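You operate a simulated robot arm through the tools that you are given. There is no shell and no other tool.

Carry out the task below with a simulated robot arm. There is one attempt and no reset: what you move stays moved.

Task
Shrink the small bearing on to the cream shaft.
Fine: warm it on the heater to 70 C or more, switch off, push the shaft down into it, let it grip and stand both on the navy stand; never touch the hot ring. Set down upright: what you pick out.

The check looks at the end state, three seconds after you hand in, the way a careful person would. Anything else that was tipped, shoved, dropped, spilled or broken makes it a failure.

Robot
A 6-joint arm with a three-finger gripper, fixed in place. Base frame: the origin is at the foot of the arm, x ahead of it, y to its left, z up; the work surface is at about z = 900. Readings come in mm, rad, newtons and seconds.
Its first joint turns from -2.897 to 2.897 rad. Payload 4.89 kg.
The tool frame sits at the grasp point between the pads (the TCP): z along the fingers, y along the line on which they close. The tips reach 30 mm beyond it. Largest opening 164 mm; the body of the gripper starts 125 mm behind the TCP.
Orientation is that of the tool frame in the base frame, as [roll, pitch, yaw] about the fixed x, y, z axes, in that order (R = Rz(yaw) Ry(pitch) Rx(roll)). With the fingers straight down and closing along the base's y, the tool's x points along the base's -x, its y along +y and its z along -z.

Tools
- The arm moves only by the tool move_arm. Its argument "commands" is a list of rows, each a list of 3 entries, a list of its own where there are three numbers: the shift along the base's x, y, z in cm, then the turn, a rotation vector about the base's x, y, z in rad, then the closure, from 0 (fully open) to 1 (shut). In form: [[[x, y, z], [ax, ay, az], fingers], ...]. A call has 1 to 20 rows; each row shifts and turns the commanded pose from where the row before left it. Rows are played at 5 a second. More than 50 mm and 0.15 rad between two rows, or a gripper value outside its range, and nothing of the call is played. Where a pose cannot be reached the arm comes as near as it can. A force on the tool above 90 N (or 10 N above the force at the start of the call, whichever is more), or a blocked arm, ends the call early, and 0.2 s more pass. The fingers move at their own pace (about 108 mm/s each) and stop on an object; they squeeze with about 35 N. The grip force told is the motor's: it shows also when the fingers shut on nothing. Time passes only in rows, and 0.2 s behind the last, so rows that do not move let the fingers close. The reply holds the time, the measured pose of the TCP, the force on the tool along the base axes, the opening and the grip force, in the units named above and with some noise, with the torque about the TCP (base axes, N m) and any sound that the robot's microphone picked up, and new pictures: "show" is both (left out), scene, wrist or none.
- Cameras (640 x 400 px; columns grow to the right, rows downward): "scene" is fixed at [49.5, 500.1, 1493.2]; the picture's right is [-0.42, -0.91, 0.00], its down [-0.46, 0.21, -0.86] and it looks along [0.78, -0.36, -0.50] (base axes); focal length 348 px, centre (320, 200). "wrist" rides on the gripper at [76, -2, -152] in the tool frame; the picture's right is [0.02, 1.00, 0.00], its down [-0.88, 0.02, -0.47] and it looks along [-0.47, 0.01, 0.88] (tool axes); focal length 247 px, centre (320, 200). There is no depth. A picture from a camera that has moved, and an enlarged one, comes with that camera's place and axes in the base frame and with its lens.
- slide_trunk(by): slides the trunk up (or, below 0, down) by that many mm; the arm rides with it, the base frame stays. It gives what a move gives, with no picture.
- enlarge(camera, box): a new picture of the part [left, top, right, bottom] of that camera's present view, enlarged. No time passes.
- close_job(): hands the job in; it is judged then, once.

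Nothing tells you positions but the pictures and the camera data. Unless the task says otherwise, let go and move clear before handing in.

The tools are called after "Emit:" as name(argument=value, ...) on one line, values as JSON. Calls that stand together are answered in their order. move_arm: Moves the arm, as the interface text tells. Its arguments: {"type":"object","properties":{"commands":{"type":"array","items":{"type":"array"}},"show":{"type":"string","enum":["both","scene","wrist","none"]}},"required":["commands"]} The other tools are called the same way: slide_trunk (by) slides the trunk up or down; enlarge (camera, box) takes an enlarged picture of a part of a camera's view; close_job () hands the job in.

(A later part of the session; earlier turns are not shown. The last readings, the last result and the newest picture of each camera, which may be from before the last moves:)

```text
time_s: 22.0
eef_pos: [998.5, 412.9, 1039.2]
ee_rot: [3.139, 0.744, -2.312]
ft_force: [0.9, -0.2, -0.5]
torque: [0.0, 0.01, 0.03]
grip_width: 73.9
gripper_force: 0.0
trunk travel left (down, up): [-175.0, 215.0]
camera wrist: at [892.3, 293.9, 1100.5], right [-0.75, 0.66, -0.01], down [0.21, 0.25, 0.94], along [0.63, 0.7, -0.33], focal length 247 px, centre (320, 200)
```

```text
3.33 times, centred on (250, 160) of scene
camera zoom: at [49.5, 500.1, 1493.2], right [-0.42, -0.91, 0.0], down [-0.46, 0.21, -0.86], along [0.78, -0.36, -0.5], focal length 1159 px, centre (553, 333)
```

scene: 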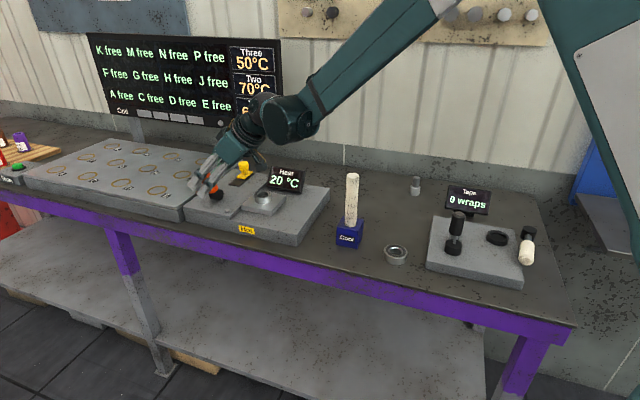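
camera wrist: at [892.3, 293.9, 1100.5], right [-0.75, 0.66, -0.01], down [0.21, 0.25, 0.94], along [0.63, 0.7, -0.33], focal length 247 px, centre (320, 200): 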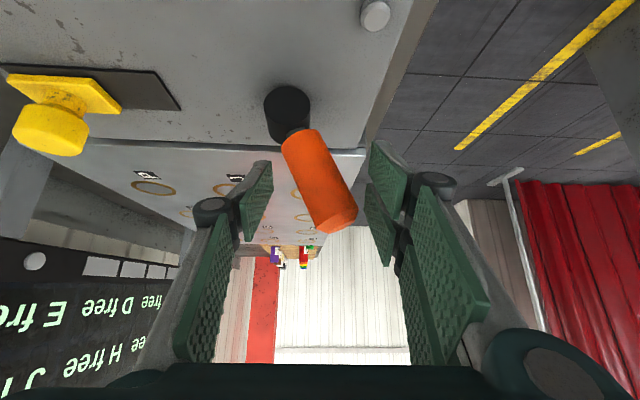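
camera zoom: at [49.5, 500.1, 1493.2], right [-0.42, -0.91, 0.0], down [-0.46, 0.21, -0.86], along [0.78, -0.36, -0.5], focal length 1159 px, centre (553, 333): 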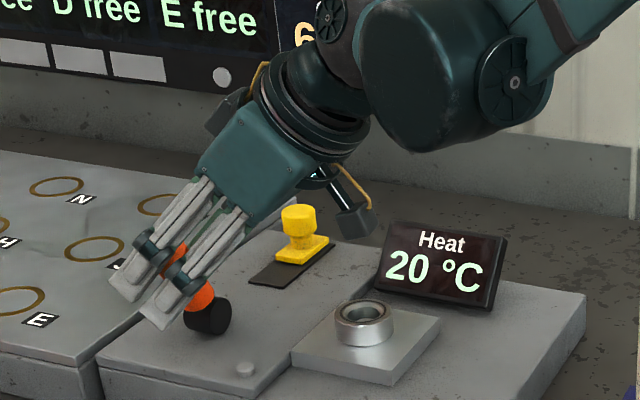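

The fingers straddle the handle. I'll push it toward the back in steps.

Emit:
move_arm(commands=[[[1.11, -1.01, 0], [0, 0, 0], 0.55], [[1.11, -1.01, 0], [0, 0, 0], 0.55], [[1.11, -1.01, 0], [0, 0, 0], 0.55], [[0, 0, 0], [0, 0, 0], 0.55]])

Emit:
enlarge(camera="scene", box=[170, 100, 330, 220])

```text
time_s: 23.0
eef_pos: [1031.7, 382.5, 1038.9]
ee_rot: [3.142, 0.743, -2.314]
ft_force: [0.2, -0.2, -0.3]
torque: [0.01, 0.03, 0.01]
grip_width: 73.8
gripper_force: 0.0
trunk travel left (down, up): [-175.0, 215.0]
camera wrist: at [925.4, 263.2, 1100.8], right [-0.75, 0.66, -0.01], down [0.21, 0.25, 0.94], along [0.63, 0.7, -0.33], focal length 247 px, centre (320, 200)
```

scene: 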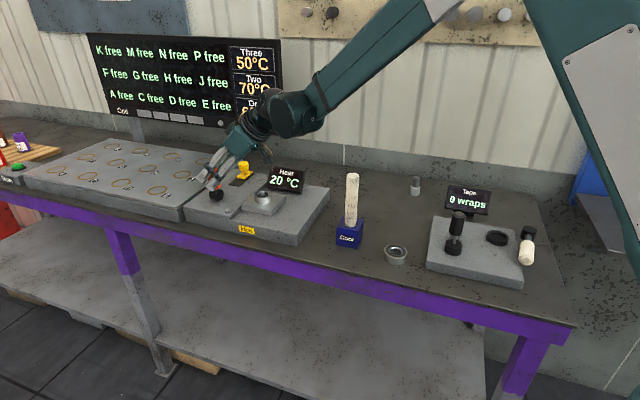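
wrist: 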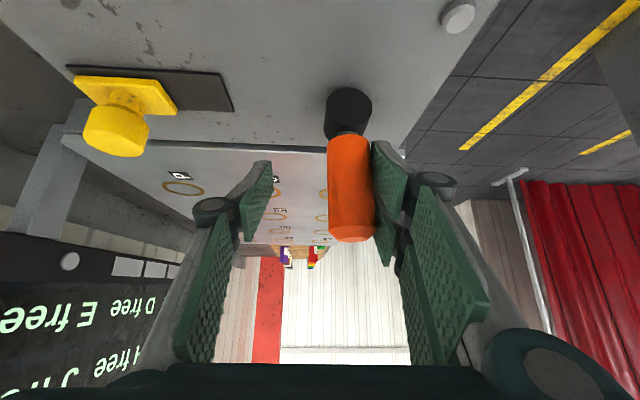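

```text
3.33 times, centred on (250, 160) of scene
camera zoom: at [49.5, 500.1, 1493.2], right [-0.42, -0.91, 0.0], down [-0.46, 0.21, -0.86], along [0.78, -0.36, -0.5], focal length 1159 px, centre (553, 333)
```

zoom: 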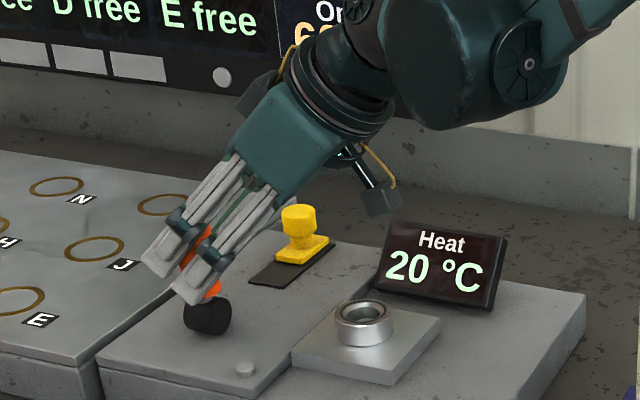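

The lever moves easily and is now about upright. I'll keep pushing it over to the far side.

Emit:
move_arm(commands=[[[1.11, -1.01, 0], [0, 0, 0], 0.55], [[1.11, -1.01, 0], [0, 0, 0], 0.55], [[0.74, -0.67, 0], [0, 0, 0], 0.55], [[0, 0, 0], [0, 0, 0], 0.55]])

Emit:
enlarge(camera="scene", box=[170, 100, 330, 220])

```text
time_s: 24.0
eef_pos: [1056.7, 362.0, 1037.8]
ee_rot: [3.138, 0.741, -2.309]
ft_force: [-60.2, 49.9, -29.4]
torque: [0.68, 0.68, -0.2]
grip_width: 109.6
gripper_force: 35.0
trunk travel left (down, up): [-175.0, 215.0]
camera wrist: at [951.9, 242.1, 1100.3], right [-0.75, 0.66, -0.01], down [0.21, 0.26, 0.94], along [0.62, 0.71, -0.33], focal length 247 px, centre (320, 200)
```

scene: 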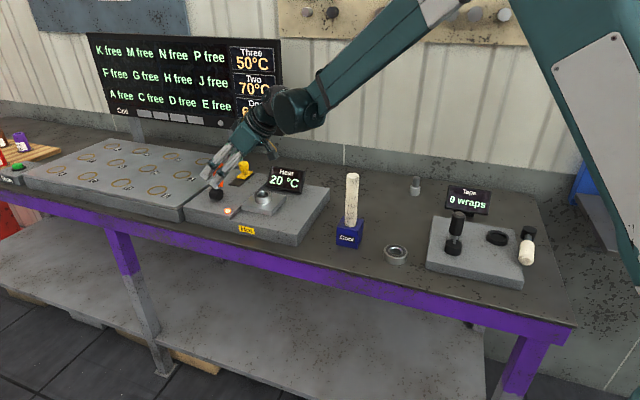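
wrist: 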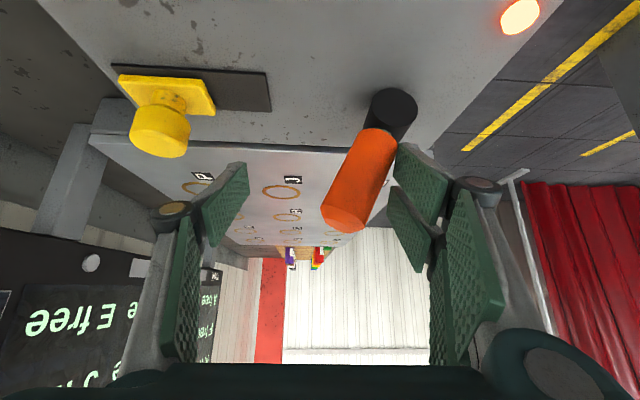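

```text
3.33 times, centred on (250, 160) of scene
camera zoom: at [49.5, 500.1, 1493.2], right [-0.42, -0.91, 0.0], down [-0.46, 0.21, -0.86], along [0.78, -0.36, -0.5], focal length 1159 px, centre (553, 333)
```

zoom: 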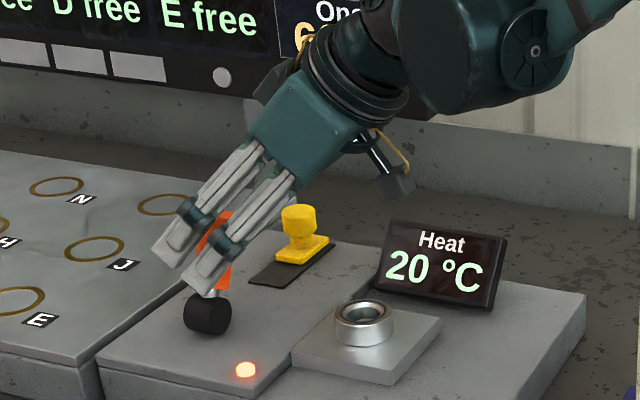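

The heater lamp is lit, so the lever is the switch. I'll back the fingers off the lever slightly and watch the temperature.

Emit:
move_arm(commands=[[[-0.74, 0.67, 0], [0, 0, 0], 0.55], [[-0.37, 0.34, 0], [0, 0, 0], 0.55], [[0, 0, 0], [0, 0, 0], 0.55], [[0, 0, 0], [0, 0, 0], 0.55], [[0, 0, 0], [0, 0, 0], 0.55]])

```text
time_s: 25.2
eef_pos: [1048.2, 366.5, 1040.1]
ee_rot: [3.141, 0.744, -2.311]
ft_force: [-32.6, 23.7, 6.0]
torque: [1.01, 1.4, 0.09]
grip_width: 91.0
gripper_force: 21.2
trunk travel left (down, up): [-175.0, 215.0]
camera wrist: at [942.2, 247.1, 1102.3], right [-0.75, 0.66, -0.01], down [0.21, 0.25, 0.94], along [0.63, 0.7, -0.33], focal length 247 px, centre (320, 200)
```

scene: 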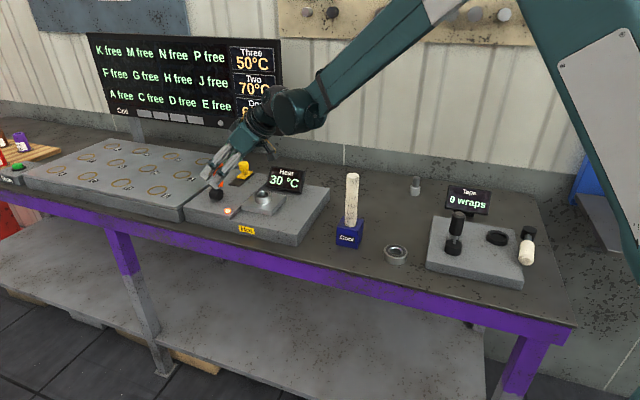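
wrist: 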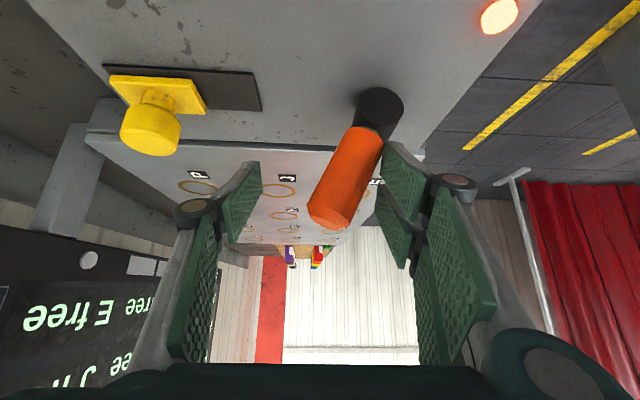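

The display climbs quickly (30 °C). I'll ease off the lever a bit more and keep warming.

Emit:
move_arm(commands=[[[-0.74, 0.67, 0], [0, 0, 0], 0.55], [[-0.37, 0.34, 0], [0, 0, 0], 0.55], [[0, 0, 0], [0, 0, 0], 0.55], [[0, 0, 0], [0, 0, 0], 0.55], [[0, 0, 0], [0, 0, 0], 0.55], [[0, 0, 0], [0, 0, 0], 0.55], [[0, 0, 0], [0, 0, 0], 0.55], [[0, 0, 0], [0, 0, 0], 0.55]])

```text
time_s: 27.0
eef_pos: [1037.4, 375.0, 1039.6]
ee_rot: [3.14, 0.744, -2.313]
ft_force: [0.3, -0.2, 0.2]
torque: [0.02, 0.02, -0.01]
grip_width: 73.8
gripper_force: 0.0
trunk travel left (down, up): [-175.0, 215.0]
camera wrist: at [932.3, 256.4, 1100.9], right [-0.75, 0.66, -0.01], down [0.21, 0.25, 0.94], along [0.63, 0.7, -0.33], focal length 247 px, centre (320, 200)
```

scene: 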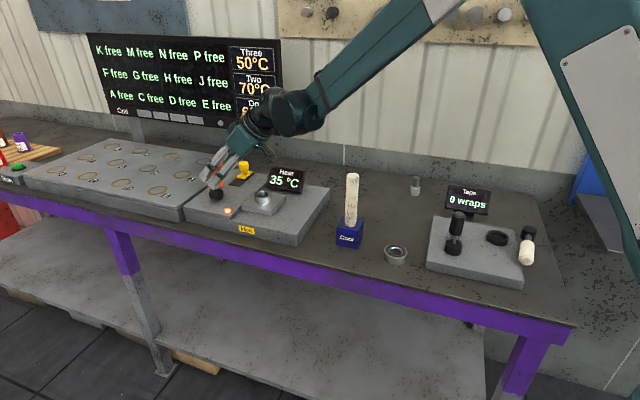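
wrist: 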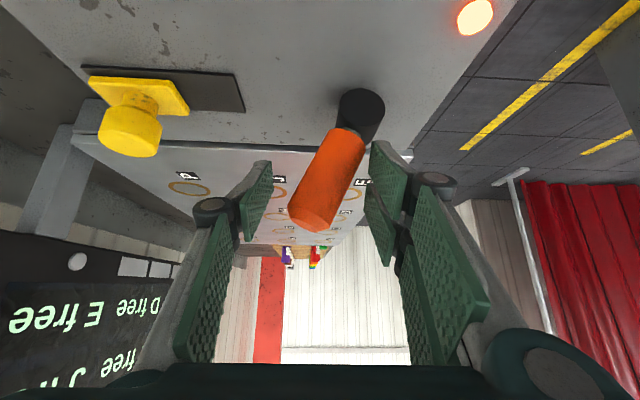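

Emit:
move_arm(commands=[[[0, 0, 0], [0, 0, 0], 0.55], [[0, 0, 0], [0, 0, 0], 0.55], [[0, 0, 0], [0, 0, 0], 0.55], [[0, 0, 0], [0, 0, 0], 0.55], [[0, 0, 0], [0, 0, 0], 0.55], [[0, 0, 0], [0, 0, 0], 0.55], [[0, 0, 0], [0, 0, 0], 0.55], [[0, 0, 0], [0, 0, 0], 0.55], [[0, 0, 0], [0, 0, 0], 0.55], [[0, 0, 0], [0, 0, 0], 0.55], [[0, 0, 0], [0, 0, 0], 0.55], [[0, 0, 0], [0, 0, 0], 0.55], [[0, 0, 0], [0, 0, 0], 0.55], [[0, 0, 0], [0, 0, 0], 0.55], [[0, 0, 0], [0, 0, 0], 0.55]], show="scene")

```text
time_s: 30.2
eef_pos: [1038.7, 374.1, 1039.8]
ee_rot: [3.14, 0.743, -2.312]
ft_force: [-0.6, 0.5, -0.2]
torque: [0.01, -0.01, -0.02]
grip_width: 73.8
gripper_force: 0.1
trunk travel left (down, up): [-175.0, 215.0]
```

scene: 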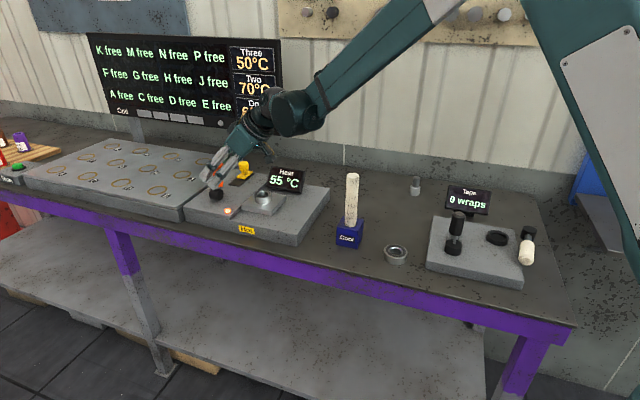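

Emit:
move_arm(commands=[[[0, 0, 0], [0, 0, 0], 0.55], [[0, 0, 0], [0, 0, 0], 0.55], [[0, 0, 0], [0, 0, 0], 0.55], [[0, 0, 0], [0, 0, 0], 0.55], [[0, 0, 0], [0, 0, 0], 0.55], [[0, 0, 0], [0, 0, 0], 0.55], [[0, 0, 0], [0, 0, 0], 0.55], [[0, 0, 0], [0, 0, 0], 0.55], [[0, 0, 0], [0, 0, 0], 0.55], [[0, 0, 0], [0, 0, 0], 0.55], [[0, 0, 0], [0, 0, 0], 0.55], [[0, 0, 0], [0, 0, 0], 0.55], [[0, 0, 0], [0, 0, 0], 0.55], [[0, 0, 0], [0, 0, 0], 0.55], [[0, 0, 0], [0, 0, 0], 0.55], [[0, 0, 0], [0, 0, 0], 0.55], [[0, 0, 0], [0, 0, 0], 0.55], [[0, 0, 0], [0, 0, 0], 0.55], [[0, 0, 0], [0, 0, 0], 0.55], [[0, 0, 0], [0, 0, 0], 0.55]], show="scene")

Emit:
enlarge(camera="scene", box=[170, 130, 330, 230])

```text
time_s: 34.4
eef_pos: [1038.7, 376.3, 1040.1]
ee_rot: [3.14, 0.742, -2.312]
ft_force: [0.1, -0.7, -0.1]
torque: [0.01, 0.02, -0.01]
grip_width: 73.8
gripper_force: 0.1
trunk travel left (down, up): [-175.0, 215.0]
```

scene: 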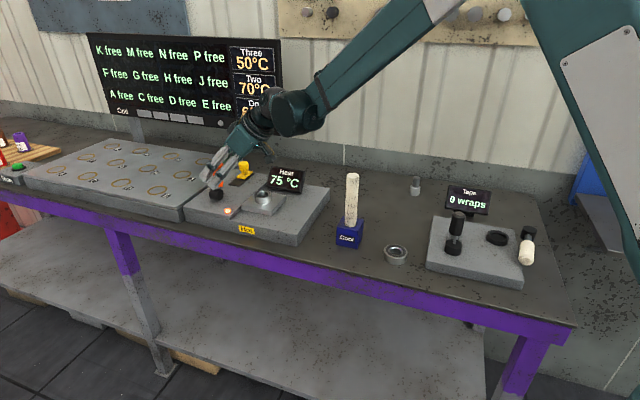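

```text
4.00 times, centred on (250, 180) of scene
camera zoom: at [49.5, 500.1, 1493.2], right [-0.42, -0.91, 0.0], down [-0.46, 0.21, -0.86], along [0.78, -0.36, -0.5], focal length 1391 px, centre (600, 280)
```

zoom: 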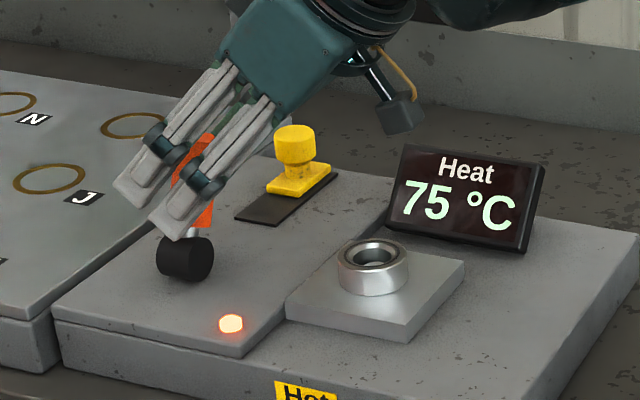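

It reads 75 °C now. I'll give it a few more seconds of margin to cover the time needed to fetch the shaft.

Emit:
move_arm(commands=[[[0, 0, 0], [0, 0, 0], 0.55], [[0, 0, 0], [0, 0, 0], 0.55], [[0, 0, 0], [0, 0, 0], 0.55], [[0, 0, 0], [0, 0, 0], 0.55], [[0, 0, 0], [0, 0, 0], 0.55], [[0, 0, 0], [0, 0, 0], 0.55], [[0, 0, 0], [0, 0, 0], 0.55], [[0, 0, 0], [0, 0, 0], 0.55], [[0, 0, 0], [0, 0, 0], 0.55], [[0, 0, 0], [0, 0, 0], 0.55], [[0, 0, 0], [0, 0, 0], 0.55], [[0, 0, 0], [0, 0, 0], 0.55], [[0, 0, 0], [0, 0, 0], 0.55], [[0, 0, 0], [0, 0, 0], 0.55], [[0, 0, 0], [0, 0, 0], 0.55], [[0, 0, 0], [0, 0, 0], 0.55], [[0, 0, 0], [0, 0, 0], 0.55], [[0, 0, 0], [0, 0, 0], 0.55], [[0, 0, 0], [0, 0, 0], 0.55], [[0, 0, 0], [0, 0, 0], 0.55]], show="scene")

```text
time_s: 38.6
eef_pos: [1038.8, 374.6, 1039.7]
ee_rot: [3.139, 0.742, -2.312]
ft_force: [-0.1, 1.0, -0.2]
torque: [-0.01, 0.02, 0.03]
grip_width: 73.8
gripper_force: 0.1
trunk travel left (down, up): [-175.0, 215.0]
```

scene: 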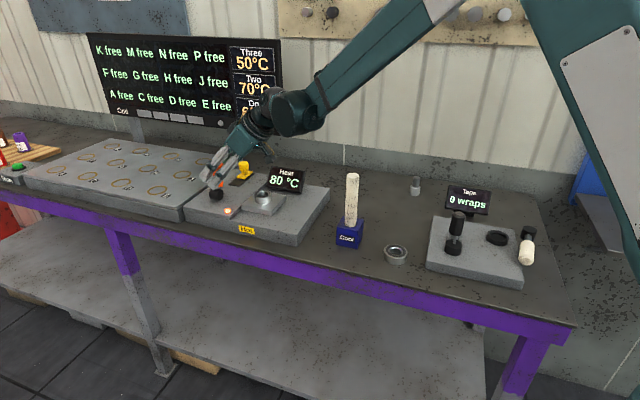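

It's leveling off near 80 °C. I'll let it soak a few more seconds before switching off, so the bearing is warmed right through.

Emit:
move_arm(commands=[[[0, 0, 0], [0, 0, 0], 0.55], [[0, 0, 0], [0, 0, 0], 0.55], [[0, 0, 0], [0, 0, 0], 0.55], [[0, 0, 0], [0, 0, 0], 0.55], [[0, 0, 0], [0, 0, 0], 0.55], [[0, 0, 0], [0, 0, 0], 0.55], [[0, 0, 0], [0, 0, 0], 0.55], [[0, 0, 0], [0, 0, 0], 0.55], [[0, 0, 0], [0, 0, 0], 0.55], [[0, 0, 0], [0, 0, 0], 0.55], [[0, 0, 0], [0, 0, 0], 0.55], [[0, 0, 0], [0, 0, 0], 0.55], [[0, 0, 0], [0, 0, 0], 0.55], [[0, 0, 0], [0, 0, 0], 0.55], [[0, 0, 0], [0, 0, 0], 0.55], [[0, 0, 0], [0, 0, 0], 0.55], [[0, 0, 0], [0, 0, 0], 0.55], [[0, 0, 0], [0, 0, 0], 0.55], [[0, 0, 0], [0, 0, 0], 0.55], [[0, 0, 0], [0, 0, 0], 0.55]], show="scene")

```text
time_s: 42.8
eef_pos: [1038.6, 375.1, 1040.0]
ee_rot: [3.14, 0.743, -2.313]
ft_force: [-0.2, -0.1, 0.6]
torque: [0.01, -0.02, 0.02]
grip_width: 73.8
gripper_force: 0.1
trunk travel left (down, up): [-175.0, 215.0]
```

scene: 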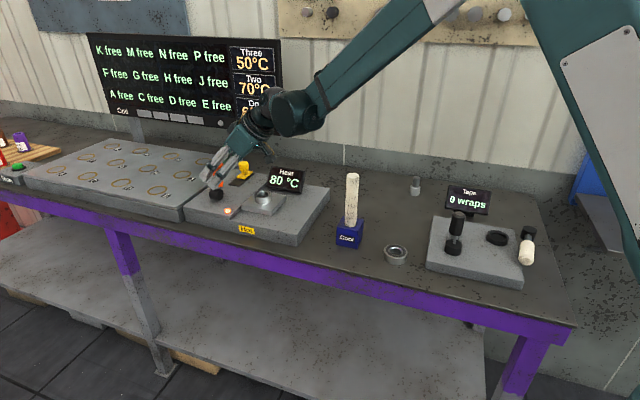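

The reading has plateaued at 80 °C. I'll switch off by pulling the lever back toward the front.

Emit:
move_arm(commands=[[[-1.85, 1.68, 0], [0, 0, 0], 0.55], [[-1.85, 1.68, 0], [0, 0, 0], 0.55], [[-1.7, 1.6, 0], [0, 0, 0], 0.55]])

Emit:
enlarge(camera="scene", box=[170, 130, 330, 230])

```text
time_s: 43.6
eef_pos: [986.4, 423.7, 1038.8]
ee_rot: [3.138, 0.745, -2.312]
ft_force: [19.9, -5.9, 7.8]
torque: [-0.26, -0.8, 0.33]
grip_width: 81.0
gripper_force: 8.4
trunk travel left (down, up): [-175.0, 215.0]
camera wrist: at [880.0, 304.3, 1100.1], right [-0.75, 0.66, -0.01], down [0.21, 0.25, 0.94], along [0.63, 0.7, -0.33], focal length 247 px, centre (320, 200)
```

scene: 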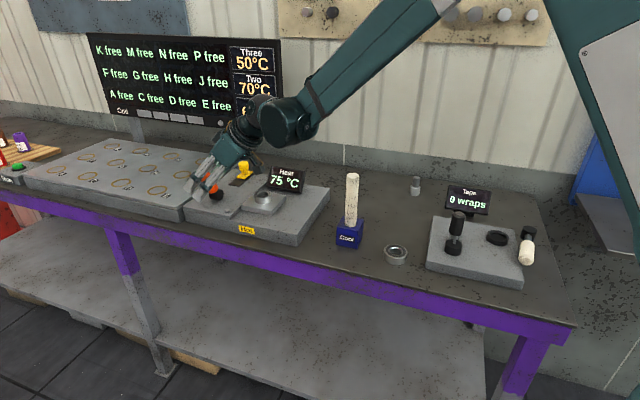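
wrist: 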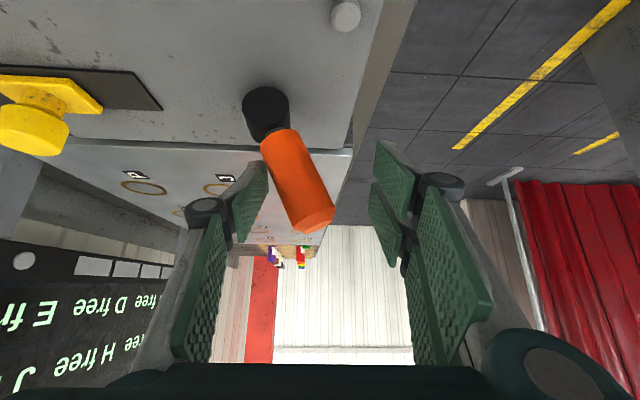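

```text
4.00 times, centred on (250, 180) of scene
camera zoom: at [49.5, 500.1, 1493.2], right [-0.42, -0.91, 0.0], down [-0.46, 0.21, -0.86], along [0.78, -0.36, -0.5], focal length 1391 px, centre (600, 280)
```

zoom: 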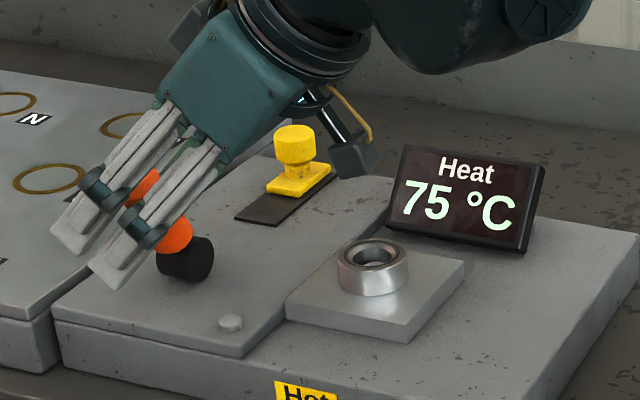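

The lamp is off and the display shows 75 °C. I'll retreat from the lever, untilt, and go directly over the shaft.

Emit:
move_arm(commands=[[[-1.6, -2.9, 3.5], [0, 0, 0], 0.55], [[-2.2, -2.4, 3.5], [0, 0, 0], 0.55], [[-2.7, -3.5, 0.4], [-0.11, 0.1, 0], 0.55], [[-2.7, -3.5, 0.4], [-0.11, 0.1, 0], 0.55], [[-2.7, -3.5, 0.4], [-0.11, 0.1, 0], 0.55], [[-2.7, -3.5, 0.4], [-0.11, 0.1, 0], 0.55], [[-2.7, -3.5, 0.4], [-0.11, 0.1, 0], 0.55], [[-2.7, -3.5, 0.4], [0, 0, 0], 0.55], [[-2.7, -3.5, 0.4], [0, 0, 0], 0.55], [[-2.7, -3.4, 0.4], [0, 0, 0], 0.55]])

Emit:
enlarge(camera="scene", box=[170, 130, 410, 280])

```text
time_s: 45.8
eef_pos: [730.9, 92.4, 1140.7]
ee_rot: [-3.141, -0.002, -2.311]
ft_force: [2.1, 1.3, -1.2]
torque: [-0.18, 0.22, 0.0]
grip_width: 74.0
gripper_force: 0.1
trunk travel left (down, up): [-175.0, 215.0]
camera wrist: at [680.4, 35.6, 1295.2], right [-0.75, 0.66, 0.0], down [0.58, 0.66, 0.47], along [0.31, 0.36, -0.88], focal length 247 px, centre (320, 200)
```

scene: 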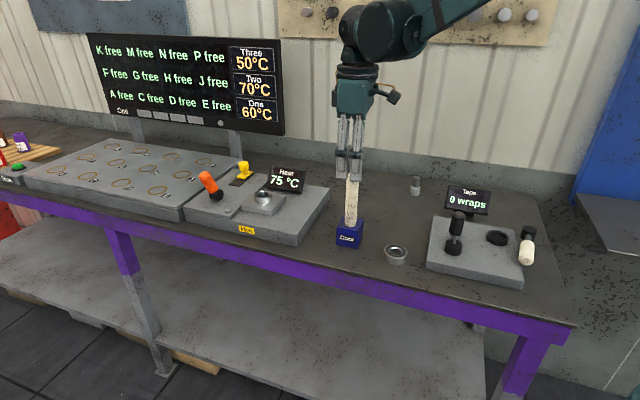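
wrist: 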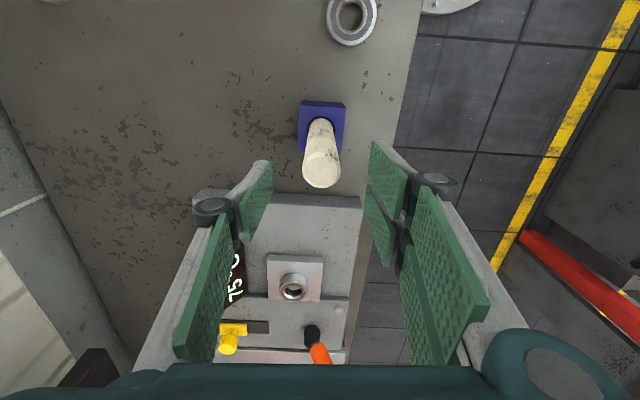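

```text
2.67 times, centred on (290, 205) of scene
camera zoom: at [49.5, 500.1, 1493.2], right [-0.42, -0.91, 0.0], down [-0.46, 0.21, -0.86], along [0.78, -0.36, -0.5], focal length 927 px, centre (400, 187)
```

zoom: 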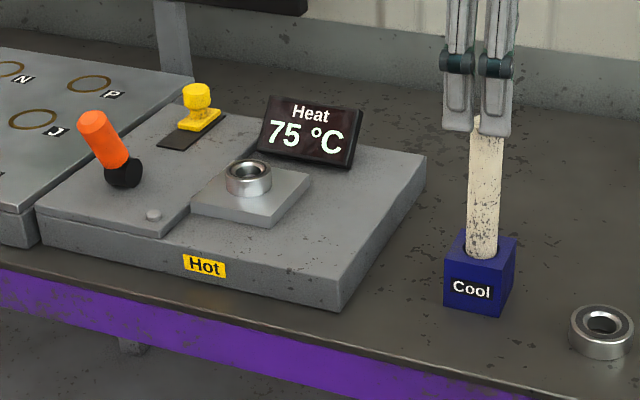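

Only 75 °C still, so cooling is slow. The shaft top is at about (728, 94), right between the fingers; I'll descend and grip it.

Emit:
move_arm(commands=[[[-0.2, 0.1, -4], [0, 0, 0], 0.55], [[0, 0, -3.5], [0, 0, 0], 0.55], [[0, 0, 0], [0, 0, 0], 0.55], [[0, 0, 0], [0, 0, 0], 1], [[0, 0, 0], [0, 0, 0], 1], [[0, 0, 0], [0, 0, 0], 1]])

Emit:
enlarge(camera="scene", box=[170, 130, 410, 280])

Emit:
enlarge(camera="wrist", box=[240, 80, 400, 220])

```text
time_s: 47.2
eef_pos: [727.3, 93.8, 1066.7]
ee_rot: [-3.141, -0.001, -2.311]
ft_force: [-0.7, -0.9, 0.5]
torque: [-0.05, 0.0, -0.01]
grip_width: 30.7
gripper_force: 35.2
trunk travel left (down, up): [-175.0, 215.0]
camera wrist: at [678.1, 36.3, 1220.5], right [-0.75, 0.66, 0.0], down [0.58, 0.66, 0.47], along [0.31, 0.36, -0.88], focal length 247 px, centre (320, 200)
```

scene: 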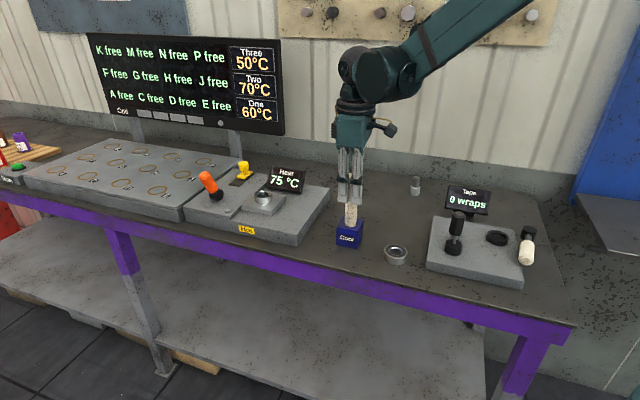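
wrist: 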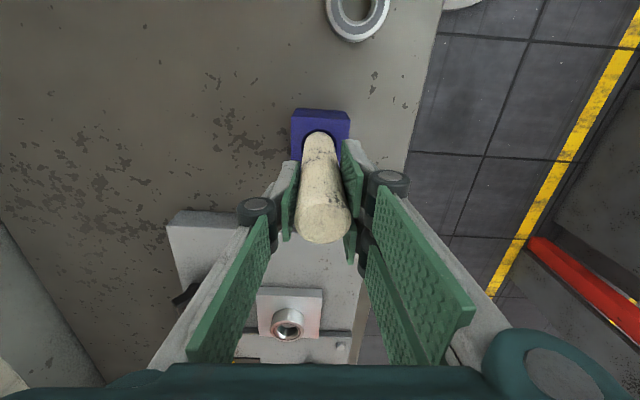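

```text
2.67 times, centred on (290, 205) of scene
camera zoom: at [49.5, 500.1, 1493.2], right [-0.42, -0.91, 0.0], down [-0.46, 0.21, -0.86], along [0.78, -0.36, -0.5], focal length 927 px, centre (400, 187)
```

zoom: 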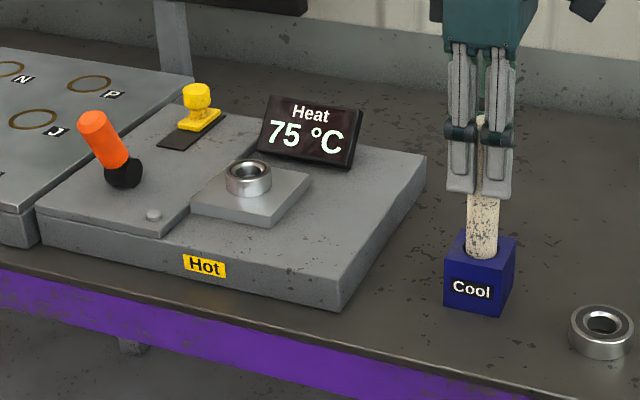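

```text
2.86 times, centred on (320, 150) of wrist
camera zoom: at [678.1, 36.3, 1220.5], right [-0.75, 0.66, 0.0], down [0.58, 0.66, 0.47], along [0.31, 0.36, -0.88], focal length 706 px, centre (320, 343)
```

zoom: 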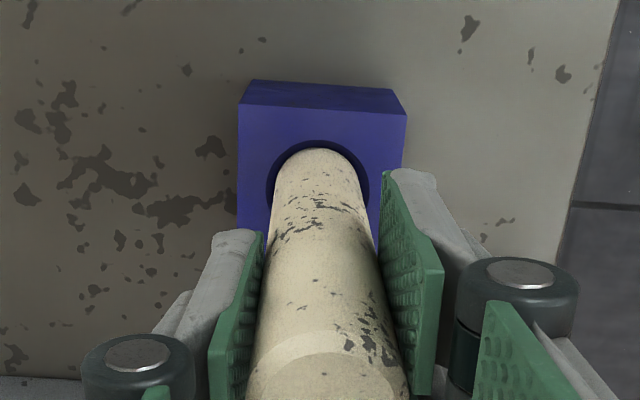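

The shaft is gripped (30.7 mm diameter) and the display still reads 75 °C. I'll lift it clear of the stand and carry it over the bearing.

Emit:
move_arm(commands=[[[0, 0, 4], [0, 0, 0], 1], [[0, 0, 4.5], [0, 0, 0], 1], [[0, 0, 4], [0, 0, 0], 1], [[3.68, 2.94, 0], [0, 0, 0], 1], [[3.68, 2.94, 0], [0, 0, 0], 1], [[3.68, 2.94, 0], [0, 0, 0], 1], [[3.68, 2.94, 0], [0, 0, 0], 1], [[3.68, 2.94, 0], [0, 0, 0], 1], [[3.68, 2.94, 0], [0, 0, 0], 1], [[0, 0, 0], [0, 0, 0], 1]])

Emit:
enlarge(camera="scene", box=[200, 120, 328, 220])

Emit:
enlarge(camera="wrist", box=[240, 80, 400, 220])

```text
time_s: 49.4
eef_pos: [951.4, 271.2, 1189.9]
ee_rot: [3.14, 0.0, -2.311]
ft_force: [2.1, 1.3, -6.9]
torque: [-0.09, 0.14, 0.01]
grip_width: 30.3
gripper_force: 35.8
trunk travel left (down, up): [-175.0, 215.0]
camera wrist: at [900.6, 214.8, 1342.2], right [-0.75, 0.66, 0.0], down [0.58, 0.66, 0.47], along [0.31, 0.36, -0.88], focal length 247 px, centre (320, 200)
```

scene: 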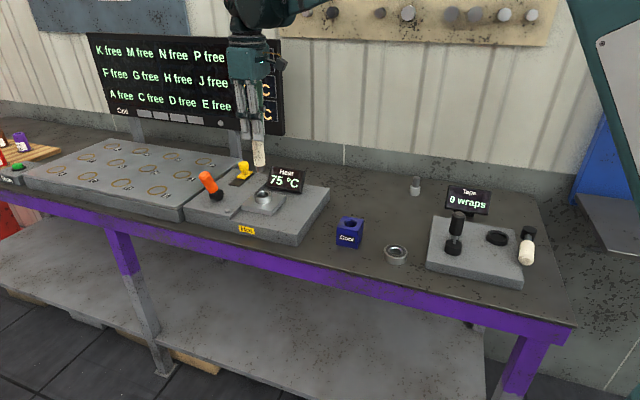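
wrist: 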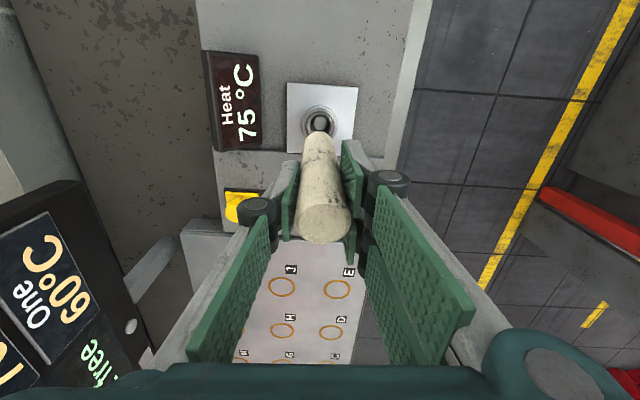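

```text
4.00 times, centred on (264, 170) of scene
camera zoom: at [49.5, 500.1, 1493.2], right [-0.42, -0.91, 0.0], down [-0.46, 0.21, -0.86], along [0.78, -0.36, -0.5], focal length 1391 px, centre (544, 320)
```

zoom: 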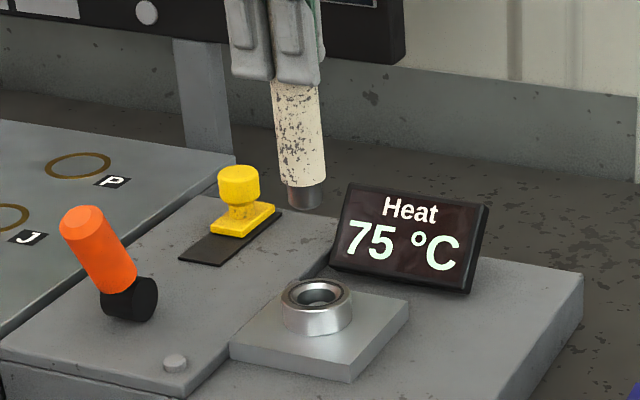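

```text
2.86 times, centred on (320, 150) of wrist
camera zoom: at [900.6, 214.8, 1342.2], right [-0.75, 0.66, 0.0], down [0.58, 0.66, 0.47], along [0.31, 0.36, -0.88], focal length 706 px, centre (320, 343)
```

zoom: 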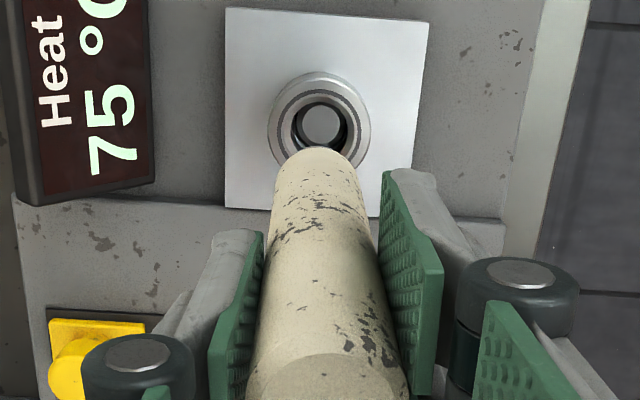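

The shaft has a slimmer steel pilot at its lower end, and the images put it roughly 4–7 mm too far outward. I'll correct part of that, come down 5 cm, and compare again at close range.

Emit:
move_arm(commands=[[[-0.25, -0.28, -4], [0, 0, 0], 1], [[0, 0, -1], [0, 0, 0], 1]])

Emit:
enlarge(camera="scene", box=[220, 150, 300, 210])

Emit:
enlarge(camera="wrist", box=[240, 80, 400, 180])

```text
time_s: 50.0
eef_pos: [946.5, 267.5, 1140.5]
ee_rot: [3.141, -0.001, -2.313]
ft_force: [0.1, 0.5, -4.9]
torque: [0.01, -0.02, -0.01]
grip_width: 30.8
gripper_force: 35.1
trunk travel left (down, up): [-175.0, 215.0]
camera wrist: at [896.4, 210.3, 1293.4], right [-0.75, 0.66, 0.0], down [0.58, 0.66, 0.47], along [0.31, 0.36, -0.88], focal length 247 px, centre (320, 200)
```

scene: 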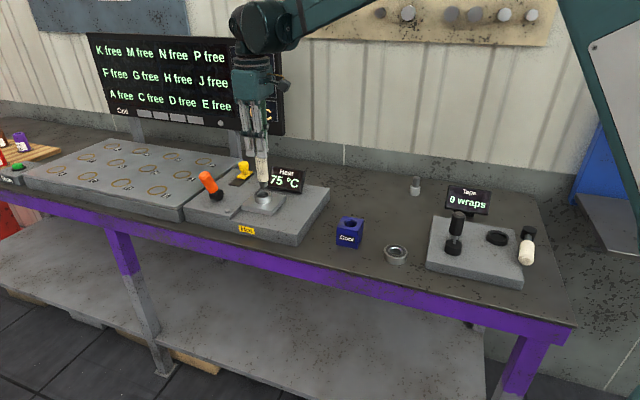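
wrist: 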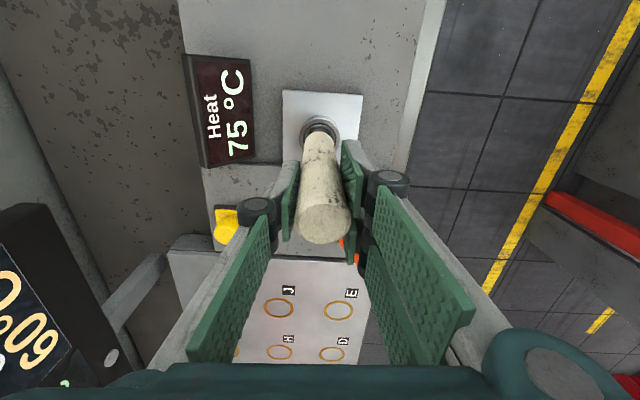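

```text
6.67 times, centred on (260, 180) of scene
camera zoom: at [49.5, 500.1, 1493.2], right [-0.42, -0.91, 0.0], down [-0.46, 0.21, -0.86], along [0.78, -0.36, -0.5], focal length 2318 px, centre (720, 333)
```

zoom: 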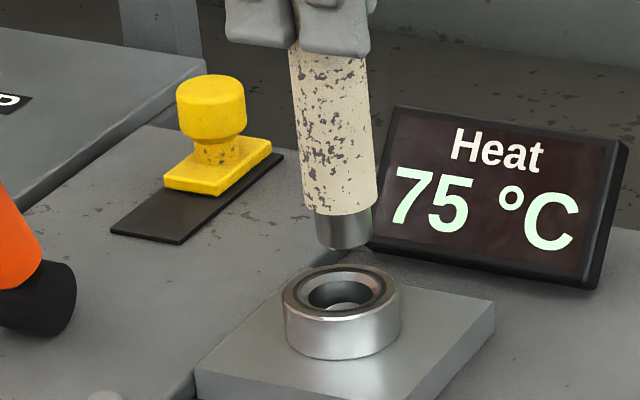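

```text
4.00 times, centred on (320, 130) of wrist
camera zoom: at [896.4, 210.3, 1293.4], right [-0.75, 0.66, 0.0], down [0.58, 0.66, 0.47], along [0.31, 0.36, -0.88], focal length 988 px, centre (320, 480)
```

zoom: 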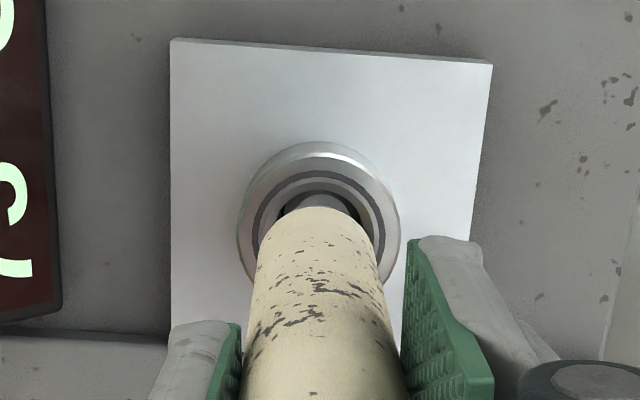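

The scene view, which agrees with where I released the bearing (tool at 949, 270), says the shaft is now about 4 mm too far inward. I'll shift back out and descend 1.5 cm.

Emit:
move_arm(commands=[[[0.25, 0.28, -1.2], [0, 0, 0], 1], [[0, 0, 0], [0, 0, 0], 1]])

Emit:
enlarge(camera="scene", box=[240, 170, 290, 208])

Emit:
enlarge(camera="wrist", box=[240, 80, 400, 180])

```text
time_s: 50.6
eef_pos: [948.1, 270.1, 1128.7]
ee_rot: [-3.141, 0.0, -2.312]
ft_force: [-0.9, 0.6, -6.0]
torque: [0.01, -0.03, 0.05]
grip_width: 30.5
gripper_force: 35.1
trunk travel left (down, up): [-175.0, 215.0]
camera wrist: at [898.8, 213.1, 1282.0], right [-0.75, 0.66, 0.0], down [0.58, 0.66, 0.47], along [0.31, 0.36, -0.88], focal length 247 px, centre (320, 200)
```

scene: 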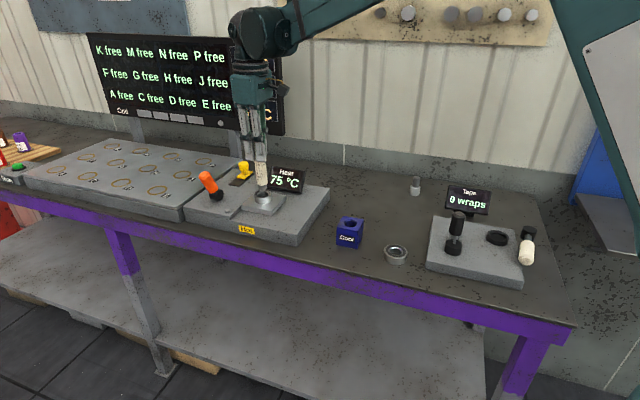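
wrist: 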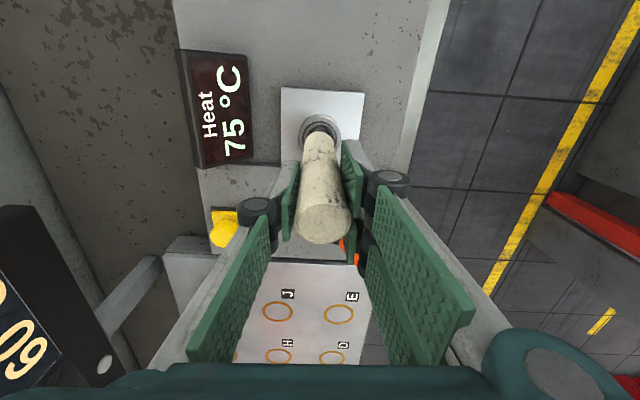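

```text
10.53 times, centred on (265, 189) of scene
camera zoom: at [49.5, 500.1, 1493.2], right [-0.42, -0.91, 0.0], down [-0.46, 0.21, -0.86], along [0.78, -0.36, -0.5], focal length 3660 px, centre (899, 316)
```

zoom: 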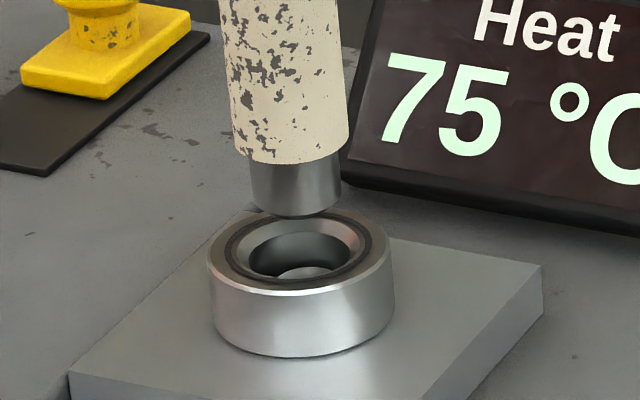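

```text
4.00 times, centred on (320, 130) of wrist
camera zoom: at [898.8, 213.1, 1282.0], right [-0.75, 0.66, 0.0], down [0.58, 0.66, 0.47], along [0.31, 0.36, -0.88], focal length 988 px, centre (320, 480)
```

zoom: 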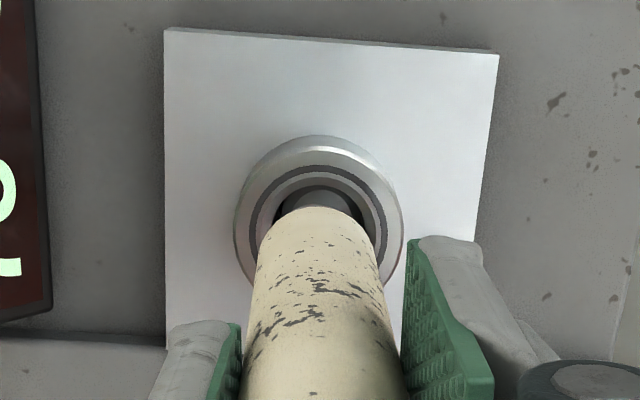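

The shaft and bearing are now aligned within about half a millimetre in both views. I'll lower the pilot into the bore.

Emit:
move_arm(commands=[[[0, 0, -1], [0, 0, 0], 1], [[0, 0, -1], [0, 0, 0], 1], [[0, 0, -0.8], [0, 0, 0], 1]])

Emit:
enlarge(camera="scene", box=[240, 165, 290, 203])

Emit:
enlarge(camera="wrist", box=[240, 80, 400, 180])

```text
time_s: 51.4
eef_pos: [950.8, 270.0, 1101.1]
ee_rot: [-3.141, -0.001, -2.311]
ft_force: [0.0, 0.1, -4.2]
torque: [-0.02, -0.06, 0.0]
grip_width: 30.5
gripper_force: 35.2
trunk travel left (down, up): [-175.0, 215.0]
camera wrist: at [898.8, 212.6, 1254.6], right [-0.75, 0.66, 0.0], down [0.58, 0.66, 0.47], along [0.31, 0.36, -0.88], focal length 247 px, centre (320, 200)
```

scene: 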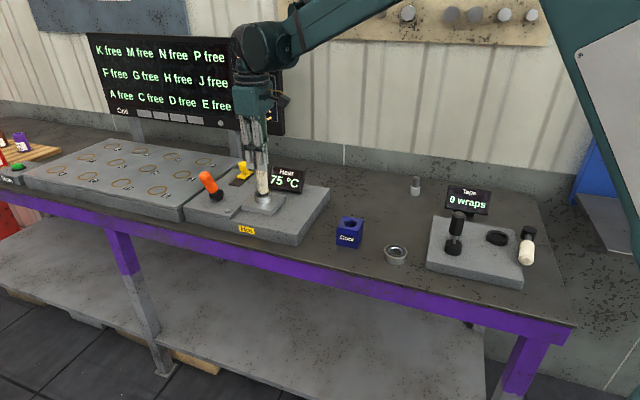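
wrist: 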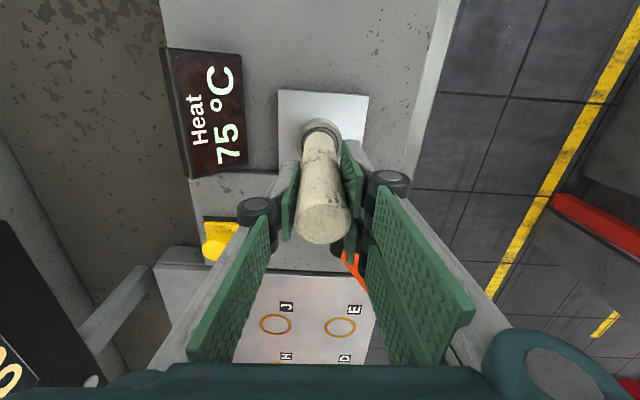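

```text
10.53 times, centred on (265, 184) of scene
camera zoom: at [49.5, 500.1, 1493.2], right [-0.42, -0.91, 0.0], down [-0.46, 0.21, -0.86], along [0.78, -0.36, -0.5], focal length 3660 px, centre (899, 368)
```

zoom: 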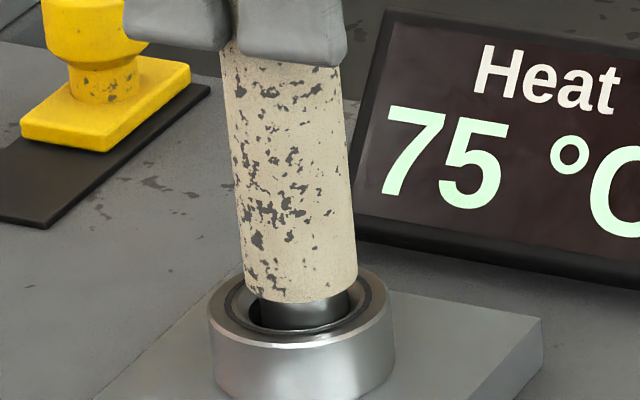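

```text
4.00 times, centred on (320, 130) of wrist
camera zoom: at [898.8, 212.6, 1254.6], right [-0.75, 0.66, 0.0], down [0.58, 0.66, 0.47], along [0.31, 0.36, -0.88], focal length 988 px, centre (320, 480)
```

zoom: 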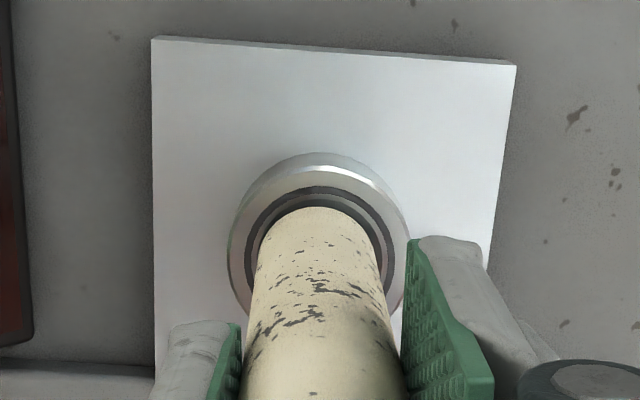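

The pilot is inside the bore and the shoulder is about 6 mm above the bearing. I'll continue down in small steps, watching the force.

Emit:
move_arm(commands=[[[0, 0, -0.4], [0, 0, 0], 1], [[0, 0, -0.4], [0, 0, 0], 1], [[0, 0, -0.3], [0, 0, 0], 1]])

Emit:
enlarge(camera="scene", box=[240, 165, 290, 203])

```text
time_s: 52.2
eef_pos: [948.4, 270.1, 1092.0]
ee_rot: [3.142, 0.002, -2.312]
ft_force: [6.0, 3.7, 20.2]
torque: [0.19, -0.41, 0.03]
grip_width: 30.5
gripper_force: 34.5
trunk travel left (down, up): [-175.0, 215.0]
camera wrist: at [898.1, 213.0, 1245.1], right [-0.75, 0.66, 0.0], down [0.58, 0.66, 0.47], along [0.31, 0.36, -0.88], focal length 247 px, centre (320, 200)
```

scene: 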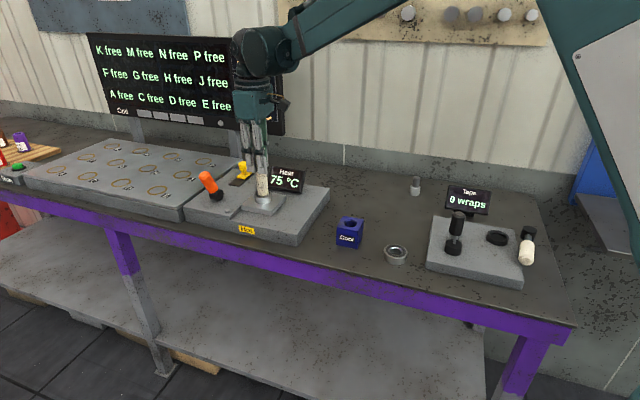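
wrist: 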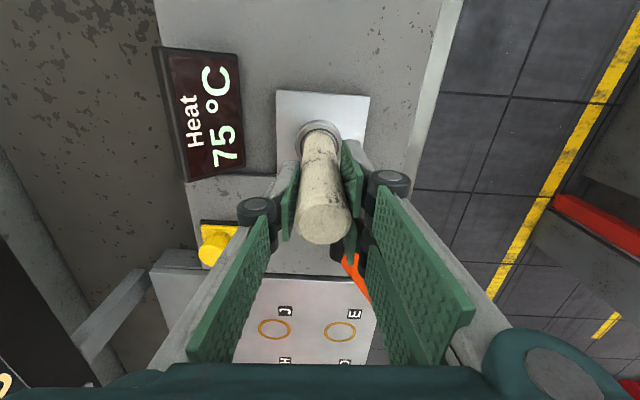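

```text
10.53 times, centred on (265, 184) of scene
camera zoom: at [49.5, 500.1, 1493.2], right [-0.42, -0.91, 0.0], down [-0.46, 0.21, -0.86], along [0.78, -0.36, -0.5], focal length 3660 px, centre (899, 368)
```

zoom: 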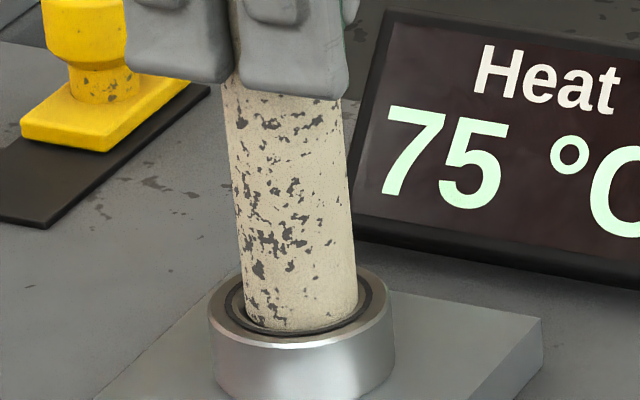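

There's about 20 N of resistance with the shoulder entering the bore. I'll continue gently.

Emit:
move_arm(commands=[[[0, 0, -0.2], [0, 0, 0], 1], [[0, 0, -0.2], [0, 0, 0], 1], [[0, 0, 0], [0, 0, 0], 1]])

Emit:
enlarge(camera="scene", box=[240, 165, 290, 203])

Emit:
enlarge(camera="wrist", box=[240, 80, 400, 180])

```text
time_s: 53.0
eef_pos: [947.1, 269.2, 1087.2]
ee_rot: [3.142, 0.0, -2.311]
ft_force: [1.7, 2.6, 25.8]
torque: [0.09, -0.03, 0.0]
grip_width: 30.8
gripper_force: 35.1
trunk travel left (down, up): [-175.0, 215.0]
camera wrist: at [897.8, 212.4, 1240.7], right [-0.75, 0.66, 0.0], down [0.58, 0.66, 0.47], along [0.31, 0.36, -0.88], focal length 247 px, centre (320, 200)
```

scene: 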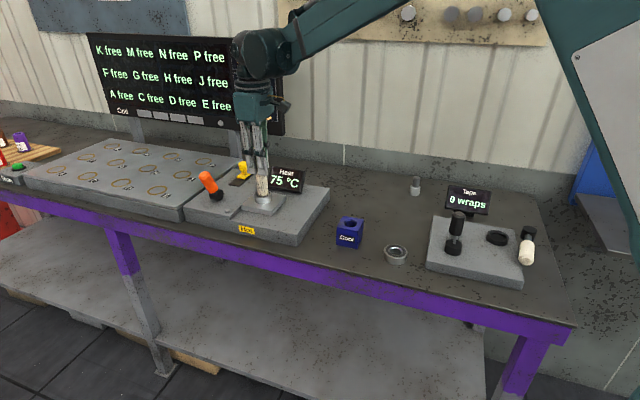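
wrist: 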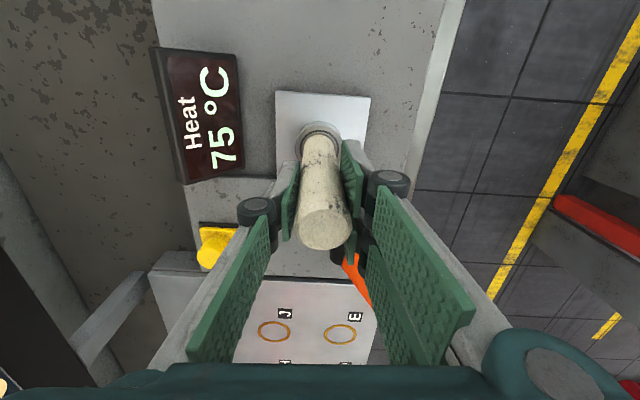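

```text
10.53 times, centred on (265, 184) of scene
camera zoom: at [49.5, 500.1, 1493.2], right [-0.42, -0.91, 0.0], down [-0.46, 0.21, -0.86], along [0.78, -0.36, -0.5], focal length 3660 px, centre (899, 368)
```

zoom: 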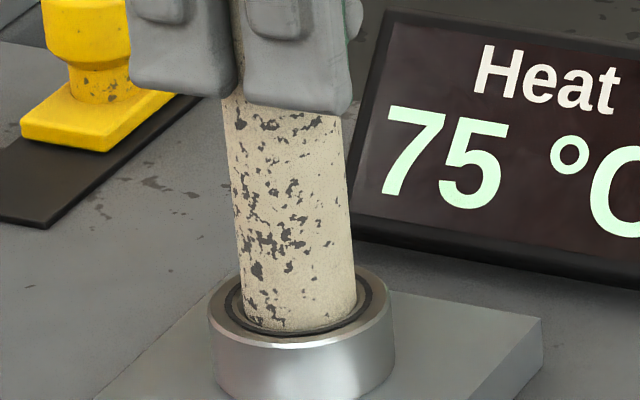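

```text
4.00 times, centred on (320, 130) of wrist
camera zoom: at [897.8, 212.4, 1240.7], right [-0.75, 0.66, 0.0], down [0.58, 0.66, 0.47], along [0.31, 0.36, -0.88], focal length 988 px, centre (320, 480)
```

zoom: 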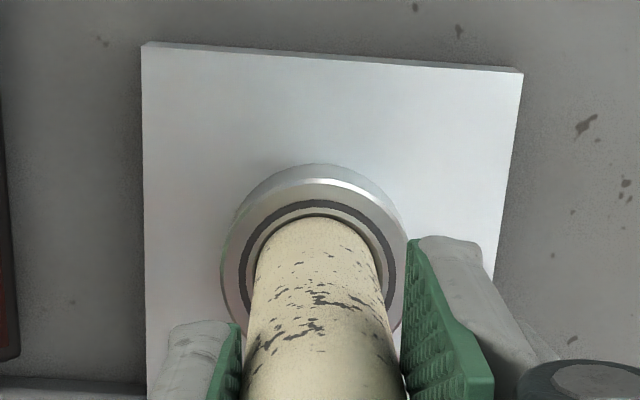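

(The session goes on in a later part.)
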